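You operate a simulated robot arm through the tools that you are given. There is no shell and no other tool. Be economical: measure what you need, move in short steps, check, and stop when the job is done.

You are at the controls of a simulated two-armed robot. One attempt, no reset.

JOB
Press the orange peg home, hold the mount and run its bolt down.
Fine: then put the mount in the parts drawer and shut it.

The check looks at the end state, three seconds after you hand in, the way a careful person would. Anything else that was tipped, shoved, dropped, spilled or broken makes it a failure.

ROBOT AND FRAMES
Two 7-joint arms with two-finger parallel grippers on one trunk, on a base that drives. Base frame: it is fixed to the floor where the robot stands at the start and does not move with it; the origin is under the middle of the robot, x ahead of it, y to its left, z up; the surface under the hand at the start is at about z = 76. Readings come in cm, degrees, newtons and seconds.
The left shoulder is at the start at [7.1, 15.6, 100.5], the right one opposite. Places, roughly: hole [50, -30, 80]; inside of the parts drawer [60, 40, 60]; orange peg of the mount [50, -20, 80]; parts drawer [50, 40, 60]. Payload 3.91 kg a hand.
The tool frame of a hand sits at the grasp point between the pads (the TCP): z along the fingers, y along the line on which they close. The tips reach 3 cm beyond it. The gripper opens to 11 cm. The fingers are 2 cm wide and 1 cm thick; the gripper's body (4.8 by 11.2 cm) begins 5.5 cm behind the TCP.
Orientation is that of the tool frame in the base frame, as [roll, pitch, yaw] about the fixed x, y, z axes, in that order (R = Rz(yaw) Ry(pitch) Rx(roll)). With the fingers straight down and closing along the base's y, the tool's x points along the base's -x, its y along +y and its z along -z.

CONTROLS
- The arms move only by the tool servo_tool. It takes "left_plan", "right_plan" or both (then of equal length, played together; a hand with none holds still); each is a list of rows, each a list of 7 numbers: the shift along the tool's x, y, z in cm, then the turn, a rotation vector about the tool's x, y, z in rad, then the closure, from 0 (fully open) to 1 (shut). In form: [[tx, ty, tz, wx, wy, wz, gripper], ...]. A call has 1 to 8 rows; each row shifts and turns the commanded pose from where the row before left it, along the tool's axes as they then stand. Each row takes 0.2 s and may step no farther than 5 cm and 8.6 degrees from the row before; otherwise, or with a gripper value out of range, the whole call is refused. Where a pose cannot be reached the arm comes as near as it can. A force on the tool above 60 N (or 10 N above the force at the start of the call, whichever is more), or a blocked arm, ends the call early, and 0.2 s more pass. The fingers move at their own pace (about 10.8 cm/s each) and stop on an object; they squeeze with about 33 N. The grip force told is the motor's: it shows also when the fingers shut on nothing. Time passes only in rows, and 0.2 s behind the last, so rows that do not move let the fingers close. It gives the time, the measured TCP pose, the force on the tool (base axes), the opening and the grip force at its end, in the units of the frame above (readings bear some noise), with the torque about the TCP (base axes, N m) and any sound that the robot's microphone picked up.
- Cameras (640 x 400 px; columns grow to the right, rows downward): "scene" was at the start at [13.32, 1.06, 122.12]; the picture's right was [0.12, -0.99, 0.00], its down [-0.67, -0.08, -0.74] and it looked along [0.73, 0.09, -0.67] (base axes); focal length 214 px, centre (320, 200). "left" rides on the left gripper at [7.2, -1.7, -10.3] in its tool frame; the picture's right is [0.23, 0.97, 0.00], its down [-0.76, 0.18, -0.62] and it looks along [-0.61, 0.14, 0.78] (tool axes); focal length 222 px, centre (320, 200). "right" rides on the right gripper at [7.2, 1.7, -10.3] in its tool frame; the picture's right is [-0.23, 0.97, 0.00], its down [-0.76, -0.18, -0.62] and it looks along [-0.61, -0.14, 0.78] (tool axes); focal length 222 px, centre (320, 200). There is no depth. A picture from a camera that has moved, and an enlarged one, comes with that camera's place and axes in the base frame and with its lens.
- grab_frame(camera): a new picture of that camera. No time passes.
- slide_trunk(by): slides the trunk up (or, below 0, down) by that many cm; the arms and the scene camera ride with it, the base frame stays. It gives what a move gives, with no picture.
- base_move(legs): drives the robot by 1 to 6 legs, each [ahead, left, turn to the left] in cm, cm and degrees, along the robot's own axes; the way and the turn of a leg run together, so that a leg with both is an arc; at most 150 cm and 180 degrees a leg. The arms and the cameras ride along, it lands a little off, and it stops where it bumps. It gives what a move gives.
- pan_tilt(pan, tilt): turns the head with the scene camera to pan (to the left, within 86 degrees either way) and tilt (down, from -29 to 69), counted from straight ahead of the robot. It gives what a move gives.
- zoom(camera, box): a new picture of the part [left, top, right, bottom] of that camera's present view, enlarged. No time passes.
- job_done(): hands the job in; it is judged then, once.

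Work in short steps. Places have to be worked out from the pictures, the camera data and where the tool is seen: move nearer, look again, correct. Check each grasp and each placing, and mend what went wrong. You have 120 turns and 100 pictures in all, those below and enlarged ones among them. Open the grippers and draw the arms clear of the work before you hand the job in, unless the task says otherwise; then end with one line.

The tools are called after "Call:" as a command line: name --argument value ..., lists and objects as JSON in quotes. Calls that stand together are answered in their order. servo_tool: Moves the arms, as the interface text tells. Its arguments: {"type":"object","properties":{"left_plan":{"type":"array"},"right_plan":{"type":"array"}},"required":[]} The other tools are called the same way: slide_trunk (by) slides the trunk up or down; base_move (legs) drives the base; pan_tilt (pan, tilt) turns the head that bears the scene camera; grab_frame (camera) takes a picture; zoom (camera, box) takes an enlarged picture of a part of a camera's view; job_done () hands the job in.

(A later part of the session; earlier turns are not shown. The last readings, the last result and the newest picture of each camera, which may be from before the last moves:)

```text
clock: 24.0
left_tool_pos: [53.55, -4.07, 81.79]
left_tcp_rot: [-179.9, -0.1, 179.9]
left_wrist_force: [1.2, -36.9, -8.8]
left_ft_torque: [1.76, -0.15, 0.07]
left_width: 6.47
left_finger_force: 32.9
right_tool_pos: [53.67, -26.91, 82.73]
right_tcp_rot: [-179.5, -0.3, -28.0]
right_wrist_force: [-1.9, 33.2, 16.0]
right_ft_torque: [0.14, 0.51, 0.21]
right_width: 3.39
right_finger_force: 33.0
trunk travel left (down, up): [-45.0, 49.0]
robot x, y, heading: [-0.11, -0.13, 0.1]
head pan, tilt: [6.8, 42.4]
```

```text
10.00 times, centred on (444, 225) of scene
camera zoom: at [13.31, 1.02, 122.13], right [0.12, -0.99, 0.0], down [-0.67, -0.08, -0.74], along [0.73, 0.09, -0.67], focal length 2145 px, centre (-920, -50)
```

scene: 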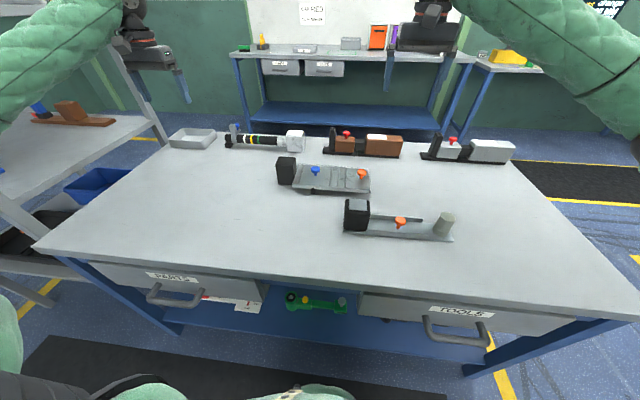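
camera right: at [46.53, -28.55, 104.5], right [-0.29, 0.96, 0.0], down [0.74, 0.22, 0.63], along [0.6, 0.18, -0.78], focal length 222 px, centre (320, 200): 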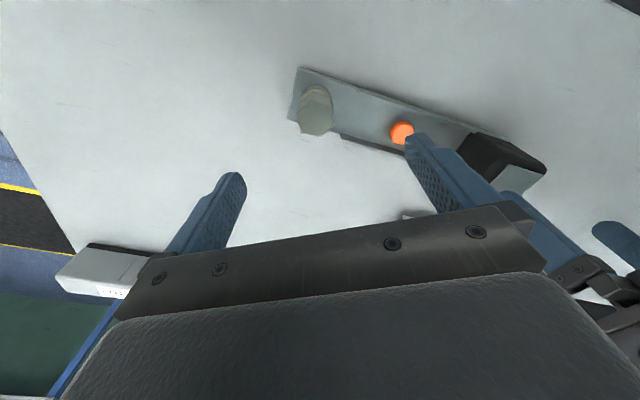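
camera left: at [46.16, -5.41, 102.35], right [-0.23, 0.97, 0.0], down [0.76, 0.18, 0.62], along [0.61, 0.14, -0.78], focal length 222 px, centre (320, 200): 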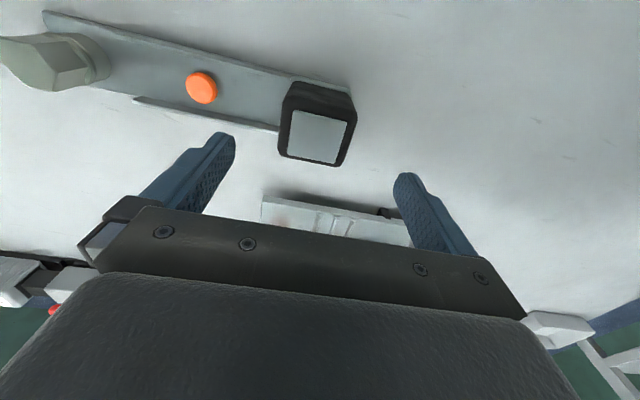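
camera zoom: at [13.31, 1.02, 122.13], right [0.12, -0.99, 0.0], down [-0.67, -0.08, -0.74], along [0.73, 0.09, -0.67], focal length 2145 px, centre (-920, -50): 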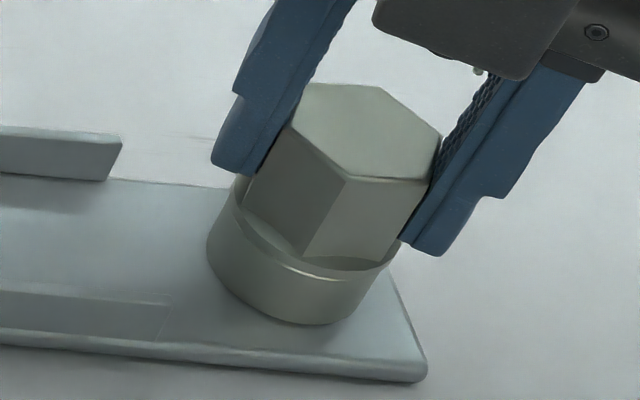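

Mount is flat on the bench again and the flange is down in the collar. I try turning further to feel for the end stop.

Call:
servo_tool --right_plan '[[0, 0, 0.02, 0, 0, 0.12, 1], [0, 0, 0.02, 0, 0, 0.12, 1], [0, 0, 0.02, 0, 0, 0.12, 1], [0, 0, 0.02, 0, 0, 0.12, 1], [0, 0, 0.02, 0, 0, 0.12, 1]]' --left_plan '[[0, 0, 0, 0, 0, 0, 1], [0, 0, 0, 0, 0, 0, 1], [0, 0, 0, 0, 0, 0, 1], [0, 0, 0, 0, 0, 0, 1], [0, 0, 0, 0, 0, 0, 1]]'

Call:
zoom --camera "scene" --box '[424, 205, 464, 245]'

```text
clock: 25.2
left_tool_pos: [53.55, -4.02, 81.91]
left_tcp_rot: [-179.8, -0.1, 179.9]
left_wrist_force: [-2.9, -18.8, -8.1]
left_ft_torque: [1.49, 0.02, -0.95]
left_width: 6.5
left_finger_force: 33.3
right_tool_pos: [53.67, -26.85, 82.44]
right_tcp_rot: [-179.6, 0.1, -62.7]
right_wrist_force: [8.7, 14.5, 21.3]
right_ft_torque: [-0.09, 0.13, 0.33]
right_width: 3.4
right_finger_force: 33.0
trunk travel left (down, up): [-45.0, 49.0]
robot x, y, heading: [-0.49, 0.01, 0.2]
head pan, tilt: [6.8, 42.4]
```

```text
10.00 times, centred on (444, 225) of scene
camera zoom: at [13.31, 1.03, 122.13], right [0.12, -0.99, 0.0], down [-0.67, -0.08, -0.74], along [0.73, 0.09, -0.67], focal length 2145 px, centre (-920, -50)
```

zoom: 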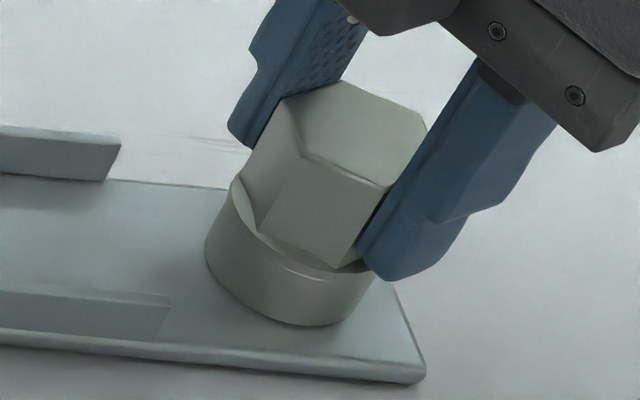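

It still turns freely (0.33 N·m) and keeps sinking. I continue, following down slightly.

Call:
servo_tool --right_plan '[[0, 0, 0.0, 0, 0, 0.12, 1], [0, 0, 0.02, 0, 0, 0.12, 1], [0, 0, 0.0, 0, 0, 0.12, 1], [0, 0, 0.02, 0, 0, 0.12, 1], [0, 0, 0.02, 0, 0, 0.12, 1], [0, 0, 0.02, 0, 0, 0.12, 1]]' --left_plan '[[0, 0, 0, 0, 0, 0, 1], [0, 0, 0, 0, 0, 0, 1], [0, 0, 0, 0, 0, 0, 1], [0, 0, 0, 0, 0, 0, 1], [0, 0, 0, 0, 0, 0, 1], [0, 0, 0, 0, 0, 0, 1]]'

Call:
zoom --camera "scene" --box '[424, 205, 464, 245]'

```text
clock: 26.6
left_tool_pos: [53.67, -4.11, 81.85]
left_tcp_rot: [-180.0, 0.0, 179.9]
left_wrist_force: [2.2, 1.1, -0.6]
left_ft_torque: [0.32, -0.55, -0.24]
left_width: 6.5
left_finger_force: 33.0
right_tool_pos: [53.67, -26.95, 82.43]
right_tcp_rot: [-179.8, 0.3, -104.0]
right_wrist_force: [-1.1, 0.5, -0.8]
right_ft_torque: [-0.23, 0.58, 0.69]
right_width: 3.77
right_finger_force: 33.1
trunk travel left (down, up): [-45.0, 49.0]
robot x, y, heading: [0.13, 0.21, -0.3]
head pan, tilt: [6.8, 42.4]
```

```text
10.00 times, centred on (444, 225) of scene
camera zoom: at [13.36, 1.02, 122.1], right [0.12, -0.99, 0.0], down [-0.67, -0.08, -0.74], along [0.73, 0.09, -0.67], focal length 2145 px, centre (-920, -50)
```

zoom: 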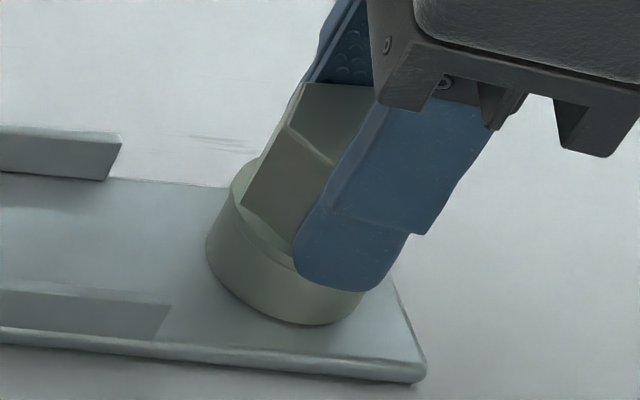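

Width grew to 3.8 cm with torque 0.69 N·m: the pads ride over the corners, so the bolt has stopped. I open and look at it.

Call:
servo_tool --right_plan '[[0, 0, 0, 0, 0, 0, 0.5], [0, 0, 0, 0, 0, 0, 0.3], [0, 0, -3, 0, 0, 0, 0.3], [0, 0, -3, 0, 0, 0, 0.3], [0, 0, 0, 0, 0, 0, 0.3]]' --left_plan '[[0, 0, 0, 0, 0, 0, 1], [0, 0, 0, 0, 0, 0, 1], [0, 0, 0, 0, 0, 0, 1], [0, 0, 0, 0, 0, 0, 1], [0, 0, 0, 0, 0, 0, 1]]'

Call:
zoom --camera "scene" --box '[414, 205, 478, 245]'

```text
clock: 27.8
left_tool_pos: [53.59, -3.92, 81.79]
left_tcp_rot: [-179.9, -0.1, 179.9]
left_wrist_force: [-0.2, -0.4, -3.8]
left_ft_torque: [0.78, 0.0, 0.03]
left_width: 6.49
left_finger_force: 32.9
right_tool_pos: [54.21, -27.78, 88.27]
right_tcp_rot: [-179.7, 0.3, -103.6]
right_wrist_force: [0.6, -0.6, 0.3]
right_ft_torque: [0.01, 0.0, -0.04]
right_width: 7.7
right_finger_force: 0.1
right hand out of reach, approached as far as the arm can: row 4
trunk travel left (down, up): [-45.0, 49.0]
robot x, y, heading: [-0.24, 0.1, -0.2]
head pan, tilt: [6.8, 42.4]
```

```text
10.00 times, centred on (446, 225) of scene
camera zoom: at [13.36, 1.01, 122.11], right [0.12, -0.99, 0.0], down [-0.67, -0.08, -0.74], along [0.73, 0.09, -0.67], focal length 2145 px, centre (-940, -50)
```

zoom: 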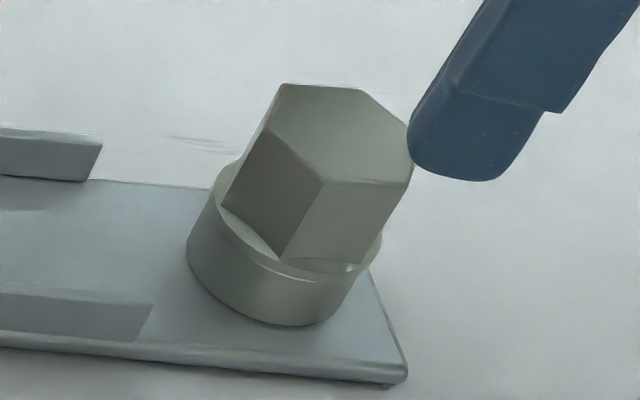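

The bolt is seated with flats back at their original bearing. I unwind the right wrist so I can re-grip and confirm tightness.

Call:
servo_tool --right_plan '[[0, 0, 0, 0, 0, -0.14, 0.3], [0, 0, 0, 0, 0, -0.14, 0.3], [0, 0, 0, 0, 0, -0.14, 0.3], [0, 0, 0, 0, 0, -0.14, 0.3], [0, 0, 0, 0, 0, -0.14, 0.3], [0, 0, 0, 0, 0, -0.14, 0.3], [0, 0, 0, 0, 0, -0.14, 0.3], [0, 0, 0, 0, 0, -0.14, 0.3]]'

Call:
servo_tool --right_plan '[[0, 0, 0, 0, 0, -0.14, 0.3], [0, 0, 0, 0, 0, -0.14, 0.3], [0, 0, 0, 0, 0, -0.14, 0.3], [0, 0, 0, 0, 0, -0.14, 0.3], [0, 0, 0, 0, 0, -0.14, 0.3], [0, 0, 0, 0, 0, -0.14, 0.3], [0, 0, 0, 0, 0, -0.14, 0.3], [0, 0, 0, 0, 0, -0.14, 0.3]]'

Call:
servo_tool --right_plan '[[0, 0, 0, 0, 0, -0.14, 0.3], [0, 0, 0, 0, 0, -0.14, 0.3], [0, 0, 0, 0, 0, -0.14, 0.3], [0, 0, 0, 0, 0, -0.14, 0.3], [0, 0, 0, 0, 0, -0.14, 0.3], [0, 0, 0, 0, 0, -0.14, 0.3], [0, 0, 0, 0, 0, -0.14, 0.3], [0, 0, 0, 0, 0, -0.14, 0.3]]'

Call:
servo_tool --right_plan '[[0, 0, 0, 0, 0, -0.14, 0.3], [0, 0, 0, 0, 0, -0.14, 0.3], [0, 0, 0, 0, 0, -0.14, 0.3], [0, 0, 0, 0, 0, -0.14, 0.3], [0, 0, 0, 0, 0, -0.14, 0.3], [0, 0, 0, 0, 0, -0.14, 0.3], [0, 0, 0, 0, 0, -0.14, 0.3], [0, 0, 0, 0, 0, -0.09, 0.3]]'

Call:
zoom --camera "scene" --box '[404, 190, 484, 240]'

```text
clock: 29.6
left_tool_pos: [53.67, -4.19, 81.92]
left_tcp_rot: [-179.8, 0.0, 179.9]
left_wrist_force: [0.3, -0.3, -2.0]
left_ft_torque: [0.81, 0.07, -0.02]
left_width: 6.49
left_finger_force: 33.2
right_tool_pos: [54.37, -27.69, 88.11]
right_tcp_rot: [-179.5, -0.1, -39.5]
right_wrist_force: [0.2, 0.4, 0.6]
right_ft_torque: [-0.03, 0.01, 0.02]
right_width: 7.71
right_finger_force: 0.1
trunk travel left (down, up): [-45.0, 49.0]
robot x, y, heading: [-0.17, 0.16, -0.1]
head pan, tilt: [6.8, 42.4]
```

```text
clock: 31.4
left_tool_pos: [53.57, -4.09, 81.72]
left_tcp_rot: [-179.9, -0.1, 179.9]
left_wrist_force: [0.1, -0.5, -2.3]
left_ft_torque: [0.78, 0.05, -0.04]
left_width: 6.5
left_finger_force: 32.8
right_tool_pos: [54.29, -27.81, 88.13]
right_tcp_rot: [-179.9, -0.5, 24.6]
right_wrist_force: [0.2, 0.8, 0.4]
right_ft_torque: [-0.01, 0.02, -0.01]
right_width: 7.67
right_finger_force: 0.0
trunk travel left (down, up): [-45.0, 49.0]
robot x, y, heading: [0.22, -0.46, -0.1]
head pan, tilt: [6.8, 42.4]
```

```text
clock: 33.2
left_tool_pos: [53.6, -4.1, 81.82]
left_tcp_rot: [-179.8, -0.1, 179.9]
left_wrist_force: [0.1, -0.4, -2.4]
left_ft_torque: [0.84, 0.03, -0.02]
left_width: 6.5
left_finger_force: 32.7
right_tool_pos: [54.33, -27.8, 88.18]
right_tcp_rot: [179.6, -0.3, 88.8]
right_wrist_force: [-0.5, -1.6, 0.6]
right_ft_torque: [-0.02, 0.03, 0.03]
right_width: 7.7
right_finger_force: 0.1
trunk travel left (down, up): [-45.0, 49.0]
robot x, y, heading: [-0.02, -0.28, -0.2]
head pan, tilt: [6.8, 42.4]
```

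```text
clock: 35.0
left_tool_pos: [53.62, -4.09, 81.94]
left_tcp_rot: [-179.9, -0.2, 179.8]
left_wrist_force: [0.1, -0.5, -2.4]
left_ft_torque: [0.83, 0.04, -0.04]
left_width: 6.49
left_finger_force: 33.2
right_tool_pos: [54.29, -27.78, 88.14]
right_tcp_rot: [179.6, 0.2, 150.1]
right_wrist_force: [0.1, 0.1, -0.1]
right_ft_torque: [0.0, -0.01, 0.0]
right_width: 7.72
right_finger_force: 0.1
trunk travel left (down, up): [-45.0, 49.0]
robot x, y, heading: [-0.04, -0.24, 0.3]
head pan, tilt: [6.8, 42.4]
```

```text
8.00 times, centred on (444, 215) of scene
camera zoom: at [13.36, 1.01, 122.12], right [0.12, -0.99, 0.0], down [-0.67, -0.08, -0.74], along [0.73, 0.09, -0.67], focal length 1716 px, centre (-672, 80)
```

zoom: 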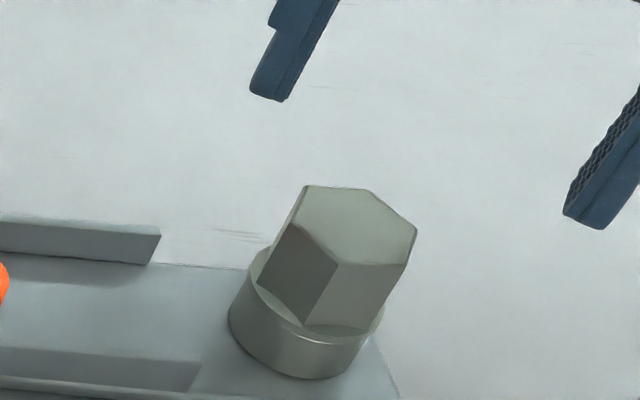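

I move over the bolt centre (53.7,−26.8), lower, and re-grip on flats.

Call:
servo_tool --right_plan '[[1.0, 0.57, 0, 0, 0, 0, 0.4], [0, 0, 2.8, 0, 0, 0, 0.4], [0, 0, 2.8, 0, 0, 0, 0.4], [0, 0, 0, 0, 0, 0, 0.6], [0, 0, 0, 0, 0, 0, 1], [0, 0, 0, 0, 0, 0, 1]]'

Call:
zoom --camera "scene" --box '[404, 190, 484, 240]'

```text
clock: 36.4
left_tool_pos: [53.5, -3.92, 81.8]
left_tcp_rot: [-179.9, -0.2, 179.8]
left_wrist_force: [0.9, 8.0, -1.1]
left_ft_torque: [0.74, 0.07, -0.09]
left_width: 6.48
left_finger_force: 33.1
right_tool_pos: [53.72, -26.72, 82.71]
right_tcp_rot: [179.7, 0.3, 150.0]
right_wrist_force: [-1.0, -8.3, 0.4]
right_ft_torque: [-0.46, 0.0, 0.35]
right_width: 3.42
right_finger_force: 33.1
trunk travel left (down, up): [-45.0, 49.0]
robot x, y, heading: [0.05, -0.11, 0.0]
head pan, tilt: [6.8, 42.4]
```

```text
8.00 times, centred on (444, 215) of scene
camera zoom: at [13.36, 1.02, 122.12], right [0.12, -0.99, 0.0], down [-0.67, -0.08, -0.74], along [0.73, 0.09, -0.67], focal length 1716 px, centre (-672, 80)
```

zoom: 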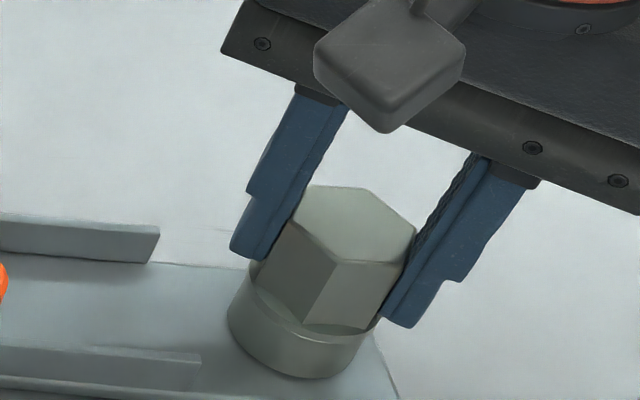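

Good grip on flats (3.42 cm). I turn clockwise 20° in small steps to test tightness.

Call:
servo_tool --right_plan '[[0, 0, 0, 0, 0, 0.09, 1], [0, 0, 0, 0, 0, 0.09, 1], [0, 0, 0, 0, 0, 0.09, 1], [0, 0, 0, 0, 0, 0.09, 1]]' --left_plan '[[0, 0, 0, 0, 0, 0, 1], [0, 0, 0, 0, 0, 0, 1], [0, 0, 0, 0, 0, 0, 1], [0, 0, 0, 0, 0, 0, 1]]'

Call:
zoom --camera "scene" --box '[404, 190, 484, 240]'

```text
clock: 37.4
left_tool_pos: [53.58, -4.0, 81.85]
left_tcp_rot: [-179.9, -0.2, 179.9]
left_wrist_force: [2.0, 2.9, -1.1]
left_ft_torque: [1.3, -0.2, -0.01]
left_width: 6.46
left_finger_force: 33.1
right_tool_pos: [53.77, -26.79, 82.66]
right_tcp_rot: [179.5, -0.1, 129.2]
right_wrist_force: [-2.4, -2.5, 1.7]
right_ft_torque: [-0.54, 0.31, 0.53]
right_width: 3.84
right_finger_force: 33.6
trunk travel left (down, up): [-45.0, 49.0]
robot x, y, heading: [-0.06, -0.1, 0.0]
head pan, tilt: [6.8, 42.4]
```

```text
8.00 times, centred on (444, 215) of scene
camera zoom: at [13.35, 1.02, 122.11], right [0.12, -0.99, 0.0], down [-0.67, -0.08, -0.74], along [0.73, 0.09, -0.67], focal length 1716 px, centre (-672, 80)
```

zoom: 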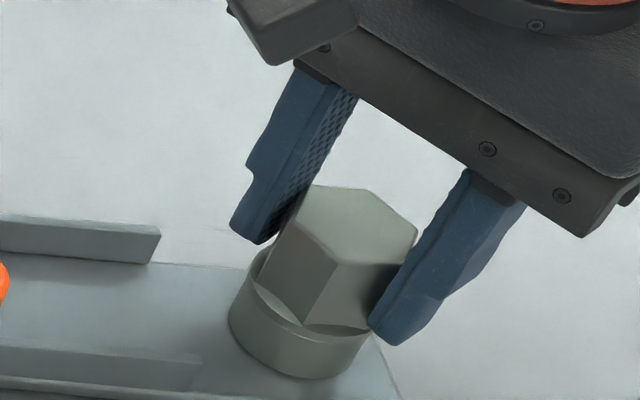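

The bolt stays put while the pads ride over the corners: it is tight. I open, raise the right hand clear and draw it back to the right.

Call:
servo_tool --right_plan '[[0, 0, 0, 0, 0, 0, 0.5], [0, 0, 0, 0, 0, 0, 0.2], [0, 0, -4, 0, 0, 0, 0.2], [0, 0, -4.5, 0, 0, -0.13, 0.2], [0, 0, -4.5, 0, 0, -0.13, 0.2], [0, 0, 0, 0, 0, -0.13, 0.2], [0, 0, 0, 0, 0, -0.13, 0.2], [0, 0, 0, 0, 0, -0.13, 0.2]]' --left_plan '[[0, 0, 0, 0, 0, 0, 1], [0, 0, 0, 0, 0, 0, 1], [0, 0, 0, 0, 0, 0, 1], [0, 0, 0, 0, 0, 0, 1], [0, 0, 0, 0, 0, 0, 1], [0, 0, 0, 0, 0, 0, 1], [0, 0, 0, 0, 0, 0, 1], [0, 0, 0, 0, 0, 0, 1]]'

Call:
zoom --camera "scene" --box '[360, 180, 480, 255]'

Call:
zoom --camera "right" --box '[280, 40, 480, 180]'

```text
clock: 39.2
left_tool_pos: [53.54, -4.07, 81.92]
left_tcp_rot: [-179.9, -0.1, 179.9]
left_wrist_force: [0.4, -1.1, -1.1]
left_ft_torque: [0.88, 0.01, -0.01]
left_width: 6.48
left_finger_force: 33.2
right_tool_pos: [53.56, -26.72, 95.5]
right_tcp_rot: [179.6, 0.3, 166.7]
right_wrist_force: [0.6, 0.7, 0.0]
right_ft_torque: [0.01, -0.01, 0.02]
right_width: 8.8
right_finger_force: 0.1
trunk travel left (down, up): [-45.0, 49.0]
robot x, y, heading: [0.15, -0.26, 0.1]
head pan, tilt: [6.8, 42.4]
```

```text
5.33 times, centred on (420, 218) of scene
camera zoom: at [13.36, 1.01, 122.12], right [0.12, -0.99, 0.0], down [-0.67, -0.08, -0.74], along [0.73, 0.09, -0.67], focal length 1144 px, centre (-213, 107)
```

zoom: 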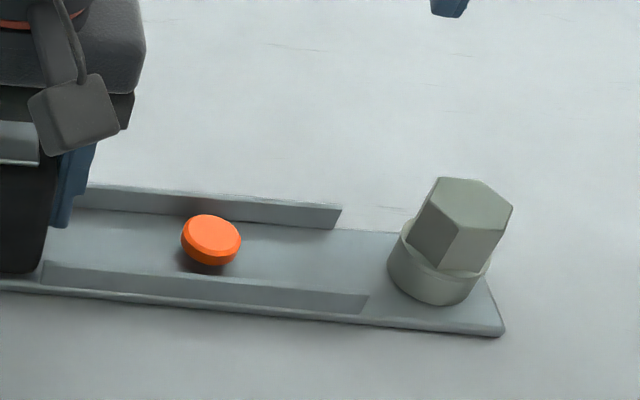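

```text
2.86 times, centred on (380, 110) of right
camera zoom: at [46.79, -23.59, 105.83], right [0.45, 0.9, 0.01], down [0.7, -0.35, 0.63], along [0.56, -0.27, -0.78], focal length 635 px, centre (149, 457)
```

zoom: 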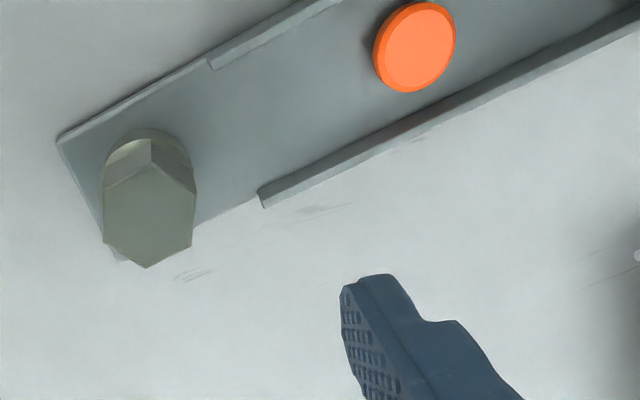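

Peg and bolt look seated. Next the drawer: I let go of the block, raise both hands, then drive back and left to face the PARTS drawer.

Call:
servo_tool --left_plan '[[0, 0, 0, 0, 0, 0, 0.6], [0, 0, 0, 0, 0, 0, 0], [0, 0, 0, 0, 0, 0, 0], [0, 0, -4.5, 0, 0, 0, 0], [0, 0, -4.5, 0, 0, 0, 0], [0, 0, -4.5, 0, 0, 0, 0], [0, 0, -4.5, 0, 0, 0, 0], [0, 0, 0, 0, 0, 0, 0]]' --right_plan '[[0, 0, 0, 0, 0, 0, 0.2], [0, 0, 0, 0, 0, 0, 0.2], [0, 0, 0, 0, 0, 0, 0.2], [0, 0, -4.5, 0, 0, 0, 0.2], [0, 0, 0, 0, 0, 0, 0.5], [0, 0, 0, 0, 0, 0, 0.5], [0, 0, 0, 0, 0, 0, 0.5], [0, 0, 0, 0, 0, 0, 0.5]]'

Call:
zoom --camera "scene" --box '[320, 160, 480, 260]'

Call:
base_move --legs '[[-25, 0, 0], [0, 24, 0]]'

Call:
pan_tilt --pan 15 --tilt 45

Call:
grab_frame --camera "scene"

```text
clock: 41.0
left_tool_pos: [53.82, -4.11, 99.98]
left_tcp_rot: [-179.8, 0.0, 179.9]
left_wrist_force: [0.3, 0.4, 0.7]
left_ft_torque: [0.02, -0.05, 0.0]
left_width: 10.99
left_finger_force: 0.0
right_tool_pos: [53.61, -26.8, 100.24]
right_tcp_rot: [179.6, 0.3, 166.5]
right_wrist_force: [0.6, -0.2, 0.1]
right_ft_torque: [0.01, 0.0, 0.02]
right_width: 5.48
right_finger_force: 0.1
trunk travel left (down, up): [-45.0, 49.0]
robot x, y, heading: [-0.5, -0.02, 0.1]
head pan, tilt: [6.8, 42.4]
```

```text
4.00 times, centred on (400, 210) of scene
camera zoom: at [13.35, 1.05, 122.11], right [0.12, -0.99, 0.0], down [-0.67, -0.08, -0.74], along [0.73, 0.09, -0.67], focal length 858 px, centre (0, 160)
```

zoom: 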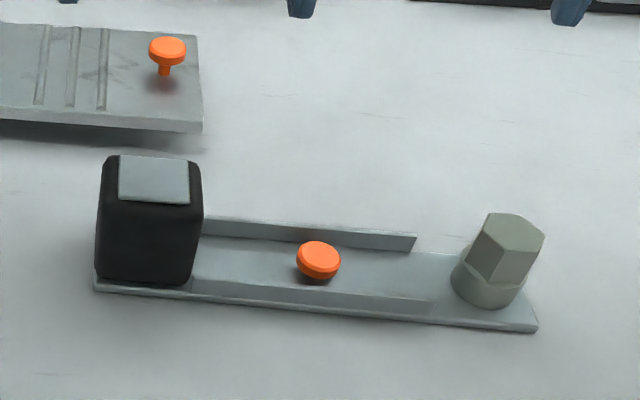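

```text
clock: 44.1
left_tool_pos: [28.62, 19.82, 100.07]
left_tcp_rot: [-179.9, 0.0, 179.8]
left_wrist_force: [0.4, 0.0, 0.2]
left_ft_torque: [-0.06, -0.01, 0.06]
left_width: 11.01
left_finger_force: 0.0
right_tool_pos: [28.37, -2.96, 100.34]
right_tcp_rot: [179.6, 0.4, 166.6]
right_wrist_force: [-0.5, 0.0, 0.0]
right_ft_torque: [-0.01, -0.01, -0.01]
right_width: 5.53
right_finger_force: 0.1
trunk travel left (down, up): [-45.0, 49.0]
robot x, y, heading: [-25.32, 24.02, -0.0]
head pan, tilt: [6.8, 42.4]
```

```text
clock: 44.9
left_tool_pos: [28.62, 19.64, 100.03]
left_tcp_rot: [-179.9, -0.1, 179.8]
left_wrist_force: [-0.5, 0.0, 0.3]
left_ft_torque: [0.04, -0.01, -0.02]
left_width: 10.99
left_finger_force: 0.0
right_tool_pos: [28.42, -3.15, 100.24]
right_tcp_rot: [179.6, 0.3, 166.6]
right_wrist_force: [-0.2, 0.8, -0.3]
right_ft_torque: [0.01, 0.02, 0.03]
right_width: 5.49
right_finger_force: 0.0
trunk travel left (down, up): [-45.0, 49.0]
robot x, y, heading: [-25.26, 23.76, 0.1]
head pan, tilt: [15.0, 45.0]
```

```text
57 pictures are left
camera scene: at [-12.26, 25.94, 121.75], right [0.26, -0.97, 0.0], down [-0.68, -0.18, -0.71], along [0.68, 0.18, -0.71], focal length 214 px, centre (320, 200)
```

scene: 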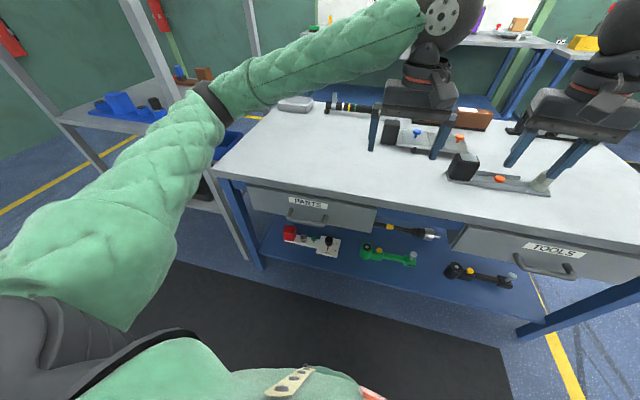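

Now I zoom onto the drawer handle, and onto the mount from this flatter angle to check the peg.

Call:
zoom --camera "scene" --box '[230, 170, 390, 270]'

Call:
zoom --camera "scene" --box '[440, 145, 560, 200]'

```text
4.00 times, centred on (310, 220) of scene
camera zoom: at [-12.26, 25.94, 121.75], right [0.26, -0.97, 0.0], down [-0.68, -0.18, -0.71], along [0.68, 0.18, -0.71], focal length 858 px, centre (360, 120)
```

zoom: 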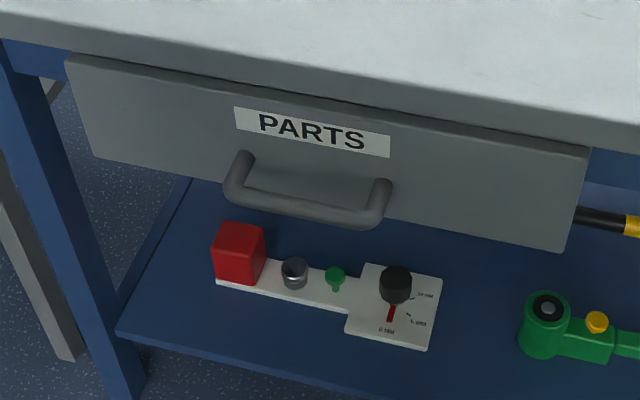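

```text
5.33 times, centred on (500, 172) of scene
camera zoom: at [-12.26, 25.94, 121.75], right [0.26, -0.97, 0.0], down [-0.68, -0.18, -0.71], along [0.68, 0.18, -0.71], focal length 1144 px, centre (-640, 347)
```

zoom: 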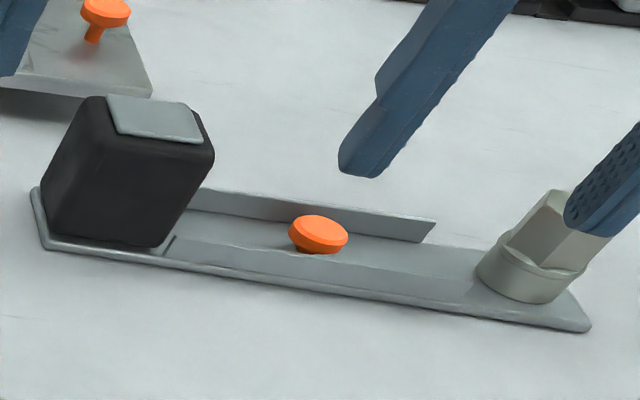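

I zoom more on the peg to see whether any stem remains.

Call:
zoom --camera "scene" --box '[488, 180, 512, 195]'

```text
16.00 times, centred on (500, 188) of scene
camera zoom: at [-12.26, 25.94, 121.75], right [0.26, -0.97, 0.0], down [-0.68, -0.18, -0.71], along [0.68, 0.18, -0.71], focal length 3432 px, centre (-2560, 400)
```

zoom: 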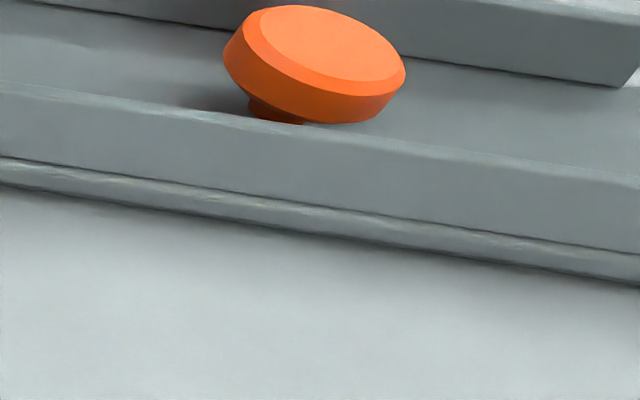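

Something orange and stem-like is under the head; I compare with the untouched orange peg on the other plate.

Call:
zoom --camera "scene" --box '[444, 128, 476, 148]'

Call:
zoom --camera "scene" --box '[400, 122, 432, 142]'

```text
16.00 times, centred on (460, 138) of scene
camera zoom: at [-12.26, 25.94, 121.75], right [0.26, -0.97, 0.0], down [-0.68, -0.18, -0.71], along [0.68, 0.18, -0.71], focal length 3432 px, centre (-1920, 1192)
```

zoom: 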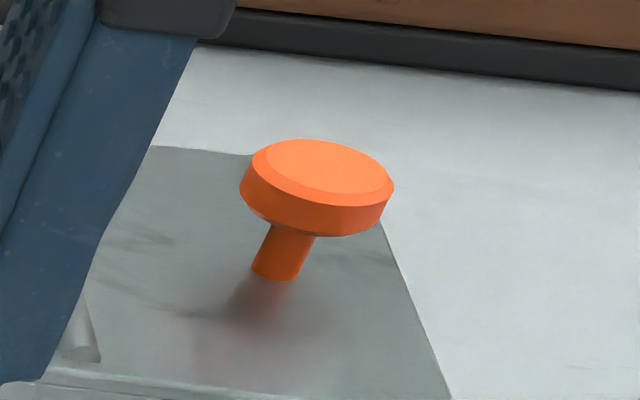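

```text
16.00 times, centred on (416, 132) of scene
camera zoom: at [-12.26, 25.94, 121.75], right [0.26, -0.97, 0.0], down [-0.68, -0.18, -0.71], along [0.68, 0.18, -0.71], focal length 3432 px, centre (-1216, 1288)
```

zoom: 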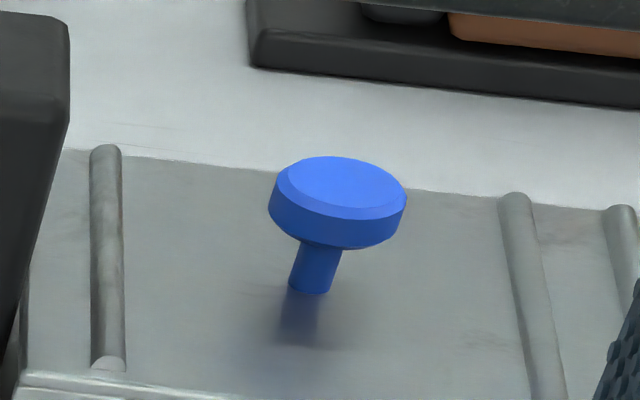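

The untouched peg has ~2 cm of stem showing, ours shows only the conical shoulder, and it stopped hard; I'll re-press once later. Handle bar: about x 33.4, y 37–51, z 61.6. I bring the left hand there, turned so the fingers close across the bar and tilted 45° forward.

Call:
servo_tool --left_plan '[[0.2, 4.8, 0, 0, 0, 0, 0.4], [0.2, 4.8, 0, 0, 0, 0, 0.4], [0.2, 4.8, 0, 0, 0, 0, 0.4], [0.2, 4.8, 0, 0, 0, 0, 0.4], [0.1, 4.8, 0, 0, 0, 0, 0.4], [0, 0, 2, 0, 0, -0.1428, 0.4], [0, 0, 2, 0, 0, -0.1428, 0.4], [0, 0, 2, 0, 0, -0.1428, 0.4]]'

Call:
servo_tool --left_plan '[[0, 0, 1.5, 0, 0, -0.1428, 0.4], [0, 0, 1.5, 0, 0, -0.1428, 0.4], [0, 0, 1.5, 0, 0, -0.1428, 0.4], [0, 0, 1.5, 0, 0, -0.1428, 0.4], [0, 0, 1.5, 0, 0, -0.1428, 0.4], [0, 0, 1.5, 0, 0, -0.1428, 0.4], [0, 0, 1.5, 0, 0, -0.1428, 0.4], [0, 0, 1.5, 0, 0, -0.1428, 0.4]]'

Call:
servo_tool --left_plan '[[0, 0, 0, 0.131, 0, 0, 0.4], [0, 0, 0, 0.131, 0, 0, 0.4], [0, 0, 0, 0.131, 0, 0, 0.4], [0, 0, 0, 0.131, 0, 0, 0.4], [0, 0, 0, 0.131, 0, 0, 0.4], [0, 0, 0, 0.131, 0, 0, 0.4]]'

Call:
grab_frame --camera "scene"

```text
clock: 46.6
left_tool_pos: [28.07, 43.87, 93.72]
left_tcp_rot: [-180.0, -0.1, -155.5]
left_wrist_force: [0.5, -0.5, 0.2]
left_ft_torque: [0.01, 0.04, -0.01]
left_width: 6.58
left_finger_force: 0.1
right_tool_pos: [28.37, -3.16, 100.24]
right_tcp_rot: [179.7, 0.4, 166.5]
right_wrist_force: [-0.2, 0.3, 0.3]
right_ft_torque: [0.03, -0.01, -0.04]
right_width: 5.49
right_finger_force: 0.0
trunk travel left (down, up): [-45.0, 49.0]
robot x, y, heading: [-24.85, 23.81, -0.1]
head pan, tilt: [15.0, 45.0]
```

```text
clock: 48.5
left_tool_pos: [27.9, 43.62, 81.97]
left_tcp_rot: [180.0, -0.1, -90.2]
left_wrist_force: [-0.3, -0.9, -0.6]
left_ft_torque: [0.0, -0.02, -0.02]
left_width: 6.6
left_finger_force: 0.1
right_tool_pos: [28.34, -3.01, 100.24]
right_tcp_rot: [179.7, 0.4, 166.5]
right_wrist_force: [0.2, 0.8, -0.8]
right_ft_torque: [-0.01, -0.01, -0.01]
right_width: 5.5
right_finger_force: 0.1
trunk travel left (down, up): [-45.0, 49.0]
robot x, y, heading: [-25.1, 24.07, -0.0]
head pan, tilt: [15.0, 45.0]
```

```text
clock: 49.9
left_tool_pos: [34.14, 42.89, 81.39]
left_tcp_rot: [-135.0, -0.3, -90.2]
left_wrist_force: [-0.6, -0.2, 0.1]
left_ft_torque: [-0.04, 0.0, 0.01]
left_width: 6.63
left_finger_force: 0.1
left hand out of reach, approached as far as the arm can: row 3, 4, 5, 6
right_tool_pos: [28.41, -3.05, 100.33]
right_tcp_rot: [179.7, 0.3, 166.5]
right_wrist_force: [0.3, 0.8, 0.5]
right_ft_torque: [0.0, 0.01, 0.0]
right_width: 5.53
right_finger_force: 0.0
trunk travel left (down, up): [-45.0, 49.0]
robot x, y, heading: [-25.07, 23.89, -0.1]
head pan, tilt: [15.0, 45.0]
```

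```text
51 pictures are left
camera scene: at [-12.26, 25.98, 121.75], right [0.26, -0.97, 0.0], down [-0.68, -0.18, -0.71], along [0.68, 0.18, -0.71], focal length 214 px, centre (320, 200)
```

scene: 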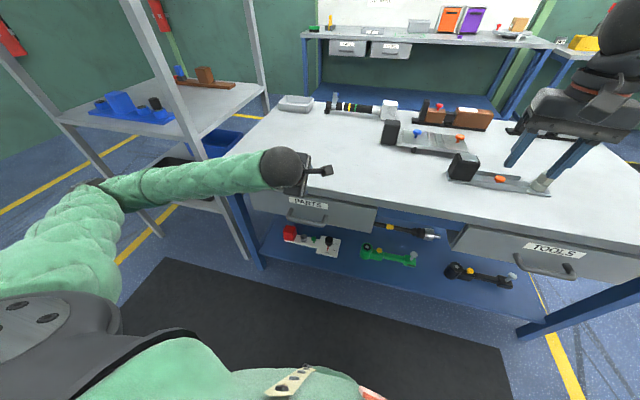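

The hand is too close to the body for this tilt. I drive back 15 cm, then read the pose.

Call:
base_move --legs '[[-15, 0, 0]]'

Call:
servo_tool --left_plan '[[0, 0, 0, 0, 0, 0, 0.4]]'

```text
clock: 51.2
left_tool_pos: [19.09, 42.84, 81.58]
left_tcp_rot: [-135.0, -0.1, -90.2]
left_wrist_force: [0.8, -0.2, 0.6]
left_ft_torque: [0.01, -0.02, 0.0]
left_width: 6.59
left_finger_force: 0.0
right_tool_pos: [13.29, -3.0, 100.32]
right_tcp_rot: [179.6, 0.3, 166.5]
right_wrist_force: [0.1, -1.0, -0.2]
right_ft_torque: [-0.01, -0.06, -0.05]
right_width: 5.53
right_finger_force: 0.0
trunk travel left (down, up): [-45.0, 49.0]
robot x, y, heading: [-40.18, 23.7, -0.3]
head pan, tilt: [15.0, 45.0]
```

```text
clock: 51.6
left_tool_pos: [19.27, 42.83, 81.47]
left_tcp_rot: [-135.0, -0.1, -90.2]
left_wrist_force: [0.7, 0.0, -0.8]
left_ft_torque: [-0.01, 0.02, 0.0]
left_width: 6.61
left_finger_force: 0.2
right_tool_pos: [13.46, -3.03, 100.29]
right_tcp_rot: [179.6, 0.4, 166.6]
right_wrist_force: [0.0, 0.4, 0.2]
right_ft_torque: [0.02, -0.03, -0.01]
right_width: 5.49
right_finger_force: 0.1
trunk travel left (down, up): [-45.0, 49.0]
robot x, y, heading: [-40.08, 23.59, -0.0]
head pan, tilt: [15.0, 45.0]
```

Pose is known at (19.2,42.8,81.5). I go to a pre-grasp ~11 cm back from the bar along the 45° approach and look.

Call:
servo_tool --left_plan '[[-0.33, 1.34, 4.3, 0, 0, 0, 0.4], [-0.33, 1.34, 4.3, 0, 0, 0, 0.4], [-0.34, 1.34, 4.3, 0, 0, 0, 0.4], [0, 0, 0, 0, 0, 0, 0.4]]'

Call:
zoom --camera "scene" --box '[240, 110, 400, 210]'

Call:
grab_frame --camera "left"

```text
clock: 52.6
left_tool_pos: [25.4, 43.96, 69.62]
left_tcp_rot: [-135.0, 0.0, -90.1]
left_wrist_force: [1.6, -0.5, -0.3]
left_ft_torque: [0.01, 0.0, -0.02]
left_width: 6.62
left_finger_force: 0.0
right_tool_pos: [13.45, -3.0, 100.29]
right_tcp_rot: [179.7, 0.5, 166.6]
right_wrist_force: [0.0, 1.0, -0.3]
right_ft_torque: [-0.02, 0.02, 0.01]
right_width: 5.51
right_finger_force: 0.1
trunk travel left (down, up): [-45.0, 49.0]
robot x, y, heading: [-40.12, 23.87, -0.2]
head pan, tilt: [15.0, 45.0]
```

```text
4.00 times, centred on (320, 160) of scene
camera zoom: at [-27.22, 25.98, 121.75], right [0.26, -0.97, 0.0], down [-0.68, -0.18, -0.71], along [0.68, 0.18, -0.71], focal length 858 px, centre (320, 360)
```

zoom: 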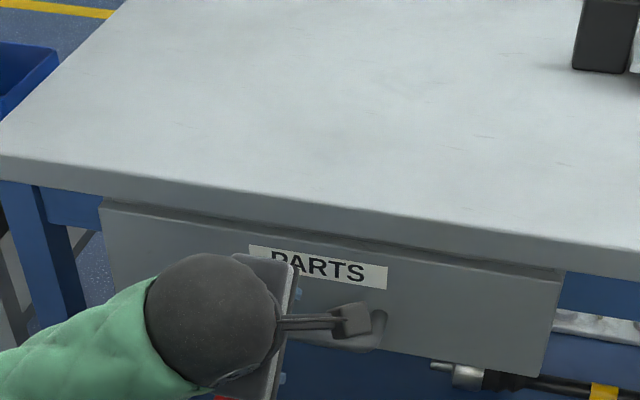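

```text
49 pictures are left
camera left: at [19.15, 36.71, 78.06], right [-0.69, -0.23, -0.69], down [-0.56, 0.76, 0.31], along [0.45, 0.6, -0.65], focal length 222 px, centre (320, 200)
```

left: 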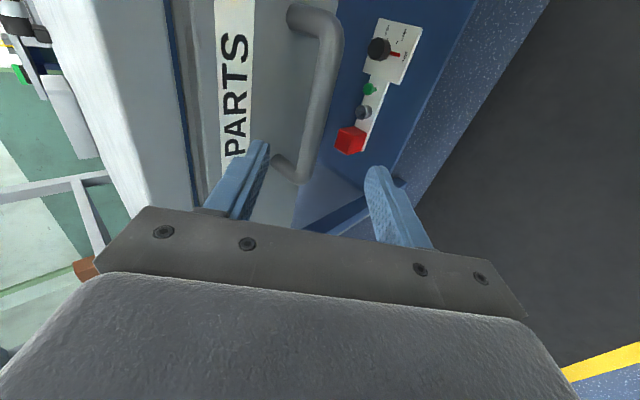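

Both cameras confirm the bar near (33.3, z 61.7). I advance 10 cm along the approach with the fingers at ~4 cm, then close.

Call:
servo_tool --left_plan '[[0, 0, 3.5, 0, 0, 0, 0.63], [0, 0, 3.5, 0, 0, 0, 0.63], [0, 0, 3, 0, 0, 0, 0.63], [0, 0, 0, 0, 0, 0, 0.63]]'

Call:
grab_frame --camera "left"

```text
clock: 53.6
left_tool_pos: [32.67, 43.73, 62.77]
left_tcp_rot: [-134.6, -0.1, -90.2]
left_wrist_force: [-30.2, 0.5, 21.3]
left_ft_torque: [-0.03, -0.9, 0.12]
left_width: 3.81
left_finger_force: 0.1
right_tool_pos: [13.25, -3.0, 100.49]
right_tcp_rot: [179.7, 0.5, 166.6]
right_wrist_force: [0.3, -0.4, 0.4]
right_ft_torque: [-0.01, 0.04, 0.0]
right_width: 5.5
right_finger_force: 0.1
trunk travel left (down, up): [-45.0, 49.0]
robot x, y, heading: [-39.93, 23.99, 0.2]
head pan, tilt: [15.0, 45.0]
```

```text
48 pictures are left
camera left: at [26.28, 36.51, 71.18], right [-0.69, -0.23, -0.69], down [-0.57, 0.76, 0.31], along [0.46, 0.6, -0.65], focal length 222 px, centre (320, 200)
```

left: 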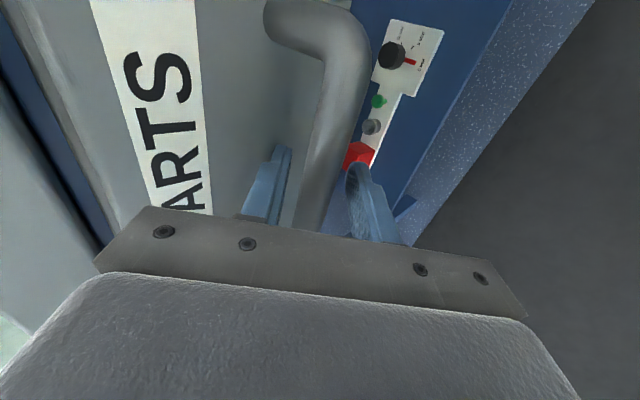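

The bar is between the fingers, and the upper tip is touching the drawer front (~37 N). I back off 0.8 cm and close.

Call:
servo_tool --left_plan '[[0, 0, -0.8, 0, 0, 0, 0.63], [0, 0, 0, 0, 0, 0, 0.8], [0, 0, 0, 0, 0, 0, 1], [0, 0, 0, 0, 0, 0, 1]]'

Call:
grab_frame --camera "left"

```text
clock: 54.6
left_tool_pos: [32.13, 43.58, 63.28]
left_tcp_rot: [-134.9, -0.1, -90.1]
left_wrist_force: [2.3, 0.6, 9.3]
left_ft_torque: [0.08, 0.01, 0.07]
left_width: 1.79
left_finger_force: 44.6
right_tool_pos: [13.38, -3.06, 100.31]
right_tcp_rot: [179.5, 0.4, 166.6]
right_wrist_force: [-0.4, -1.4, 0.1]
right_ft_torque: [0.03, 0.0, 0.01]
right_width: 5.5
right_finger_force: 0.0
trunk travel left (down, up): [-45.0, 49.0]
robot x, y, heading: [-40.48, 23.71, -0.2]
head pan, tilt: [15.0, 45.0]
```

```text
47 pictures are left
camera left: at [25.91, 36.46, 71.63], right [-0.69, -0.23, -0.69], down [-0.56, 0.76, 0.31], along [0.46, 0.6, -0.65], focal length 222 px, centre (320, 200)
```

left: 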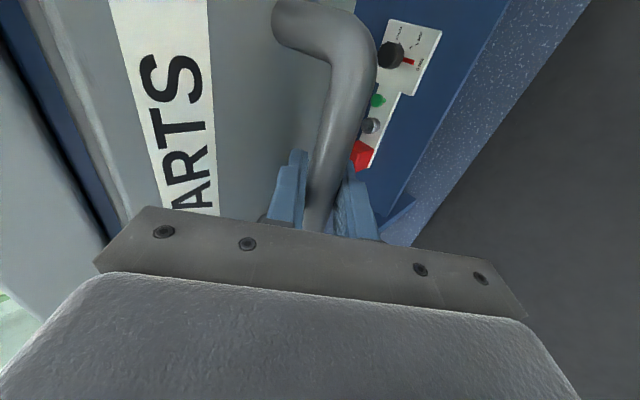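

The bar is gripped (1.8 cm). I pull the drawer by driving back 10 cm first.

Call:
base_move --legs '[[-10, 0, 0]]'

Call:
grab_frame --camera "scene"

```text
clock: 55.8
left_tool_pos: [22.15, 43.62, 63.13]
left_tcp_rot: [-134.9, 0.0, -90.2]
left_wrist_force: [-2.6, 9.0, 13.6]
left_ft_torque: [0.23, -0.02, 0.4]
left_width: 1.77
left_finger_force: 45.5
right_tool_pos: [3.31, -3.02, 100.42]
right_tcp_rot: [179.6, 0.5, 166.5]
right_wrist_force: [-0.3, 0.1, 0.5]
right_ft_torque: [0.05, -0.01, -0.01]
right_width: 5.48
right_finger_force: 0.0
trunk travel left (down, up): [-45.0, 49.0]
robot x, y, heading: [-50.1, 23.74, -0.2]
head pan, tilt: [15.0, 45.0]
```

```text
46 pictures are left
camera scene: at [-37.29, 26.03, 121.77], right [0.26, -0.97, 0.0], down [-0.68, -0.18, -0.71], along [0.68, 0.18, -0.71], focal length 214 px, centre (320, 200)
```

scene: 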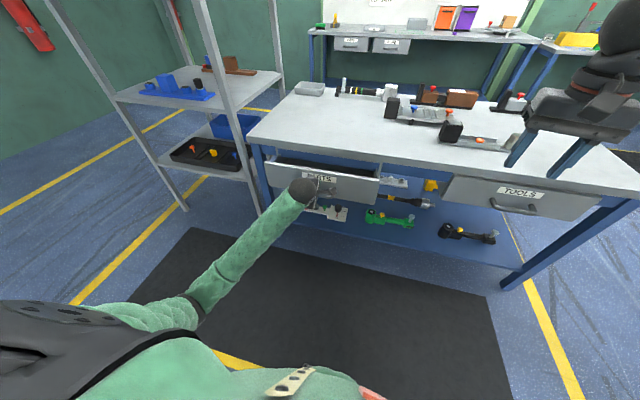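

The drawer is opening smoothly. I pull another 14 cm.

Call:
base_move --legs '[[-14, 0, 0]]'

Call:
zoom --camera "scene" --box '[220, 100, 460, 250]'

```text
clock: 57.1
left_tool_pos: [8.27, 43.75, 63.22]
left_tcp_rot: [-135.0, -0.1, -90.2]
left_wrist_force: [-3.2, 15.7, 13.3]
left_ft_torque: [0.27, -0.11, 0.44]
left_width: 1.78
left_finger_force: 44.7
right_tool_pos: [-10.81, -3.08, 100.43]
right_tcp_rot: [179.7, 0.5, 166.4]
right_wrist_force: [-0.2, 0.5, -0.5]
right_ft_torque: [0.0, 0.0, 0.02]
right_width: 5.48
right_finger_force: 0.0
trunk travel left (down, up): [-45.0, 49.0]
robot x, y, heading: [-63.78, 24.02, -0.5]
head pan, tilt: [15.0, 45.0]
```

```text
2.67 times, centred on (340, 175) of scene
camera zoom: at [-51.33, 26.08, 121.77], right [0.26, -0.97, 0.0], down [-0.68, -0.18, -0.71], along [0.68, 0.18, -0.71], focal length 572 px, centre (267, 267)
```

zoom: 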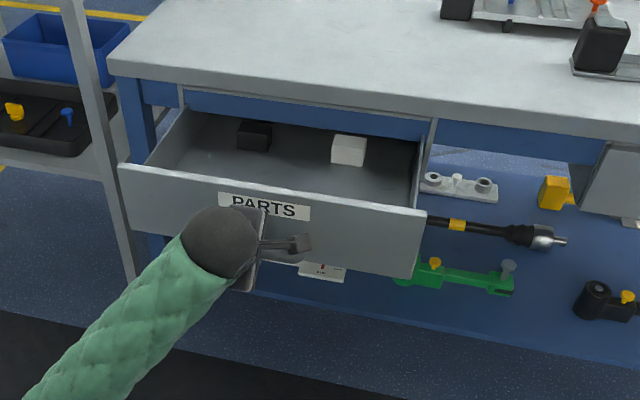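

Drawer is open 24 cm with a clear front area (two small blocks sit at the back). I release the handle, back off, raise and straighten the left hand.

Call:
servo_tool --left_plan '[[0, 0, 0, 0, 0, 0, 0.6], [0, 0, 0, 0, 0, 0, 0.5], [0, 0, -4.5, 0, 0, 0, 0.5], [0, 0, -4.5, 0, 0, 0, 0.5], [0, -3.4, -3.4, 0, 0, 0, 0.5], [0, -3.4, -3.4, 0, 0, 0, 0.5], [0, -3.4, -3.4, 0, 0, 0, 0.4], [0, -3.4, -3.4, 0, 0, 0, 0.2]]'

Call:
servo_tool --left_plan '[[0, -3.4, -3.4, 0, 0, 0, 0], [0, -3.4, -3.4, -0.131, 0, 0, 0], [0, 0, 0, -0.131, 0, 0, 0], [0, 0, 0, -0.131, 0, 0, 0], [0, 0, 0, -0.131, 0, 0, 0], [0, 0, 0, -0.131, 0, 0, 0], [0, 0, 0, -0.131, 0, 0, 0], [0, 0, 0, 0, 0, 0.1428, 0]]'

Call:
servo_tool --left_plan '[[0, 0, 0, 0, 0, 0.1428, 0], [0, 0, 0, 0, 0, 0.1428, 0], [0, 0, 0, 0, 0, 0.1428, 0], [0, 0, 0, 0, 0, 0.1428, 0], [0, 0, 0, 0, 0, 0.1428, 0], [0, 0, 0, 0, 0, 0.1428, 0], [0, 0, 0, 0, 0, 0.1428, 0], [0, 0, 0, 0, 0, 0.1428, 0]]'

Call:
servo_tool --left_plan '[[0, 0, 0, 0, 0, 0.1428, 0], [0, 0, 0, 0, 0, 0.1428, 0], [0, 0, 0, 0, 0, 0, 0]]'

Call:
zoom --camera "scene" --box '[180, 60, 500, 260]'

```text
clock: 59.1
left_tool_pos: [1.8, 50.51, 88.47]
left_tcp_rot: [-134.9, 8.9, -85.5]
left_wrist_force: [0.1, 0.5, 0.2]
left_ft_torque: [0.0, 0.04, -0.01]
left_width: 8.79
left_finger_force: 0.0
right_tool_pos: [-10.5, -2.96, 100.32]
right_tcp_rot: [179.6, 0.4, 166.4]
right_wrist_force: [0.2, -0.5, 0.9]
right_ft_torque: [0.05, -0.03, -0.01]
right_width: 5.47
right_finger_force: 0.1
trunk travel left (down, up): [-45.0, 49.0]
robot x, y, heading: [-64.2, 23.86, -0.2]
head pan, tilt: [15.0, 45.0]
stopped in row 8 (left hand): the arm was blocked; the commanded pose is now the measured one
```

```text
clock: 60.9
left_tool_pos: [20.9, 59.82, 81.38]
left_tcp_rot: [178.7, 8.6, -94.0]
left_wrist_force: [0.1, -0.4, 0.6]
left_ft_torque: [-0.02, 0.01, -0.01]
left_width: 10.99
left_finger_force: 0.0
left hand out of reach, approached as far as the arm can: row 2, 3, 4, 5, 6, 7
right_tool_pos: [-10.69, -3.1, 100.24]
right_tcp_rot: [179.6, 0.3, 166.4]
right_wrist_force: [-0.8, -0.3, -0.3]
right_ft_torque: [0.01, 0.02, -0.02]
right_width: 5.48
right_finger_force: 0.1
trunk travel left (down, up): [-45.0, 49.0]
robot x, y, heading: [-64.44, 23.91, -0.3]
head pan, tilt: [15.0, 45.0]
```

```text
clock: 62.7
left_tool_pos: [20.94, 59.85, 81.57]
left_tcp_rot: [171.6, 2.5, -159.5]
left_wrist_force: [-0.4, 0.0, 0.3]
left_ft_torque: [-0.02, 0.0, -0.01]
left_width: 11.0
left_finger_force: 0.0
right_tool_pos: [-10.61, -3.17, 100.29]
right_tcp_rot: [179.6, 0.4, 166.4]
right_wrist_force: [0.5, 0.4, -0.1]
right_ft_torque: [-0.02, -0.01, -0.04]
right_width: 5.48
right_finger_force: 0.0
trunk travel left (down, up): [-45.0, 49.0]
robot x, y, heading: [-63.8, 23.97, -0.0]
head pan, tilt: [15.0, 45.0]
```

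```text
clock: 63.5
left_tool_pos: [20.76, 59.69, 81.47]
left_tcp_rot: [171.2, 0.0, -175.7]
left_wrist_force: [-0.6, 0.4, -0.6]
left_ft_torque: [0.02, -0.04, -0.01]
left_width: 11.02
left_finger_force: 0.0
right_tool_pos: [-10.67, -3.02, 100.3]
right_tcp_rot: [179.7, 0.4, 166.4]
right_wrist_force: [-0.4, 0.0, -0.1]
right_ft_torque: [-0.01, 0.02, 0.0]
right_width: 5.51
right_finger_force: 0.0
trunk travel left (down, up): [-45.0, 49.0]
robot x, y, heading: [-64.01, 23.89, -0.2]
head pan, tilt: [15.0, 45.0]
```

```text
2.00 times, centred on (340, 160) of scene
camera zoom: at [-51.18, 25.99, 121.75], right [0.26, -0.97, 0.0], down [-0.68, -0.18, -0.71], along [0.68, 0.18, -0.71], focal length 429 px, centre (280, 280)
```

zoom: 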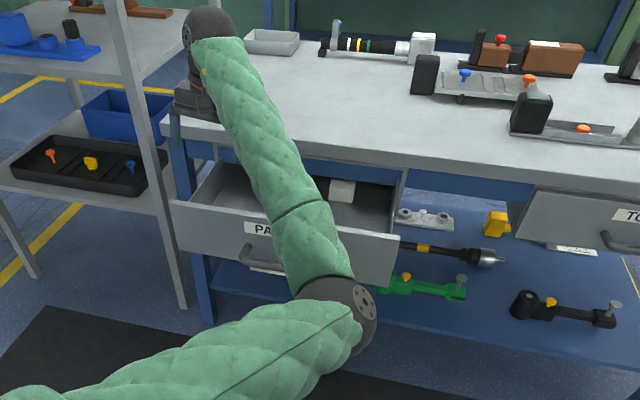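

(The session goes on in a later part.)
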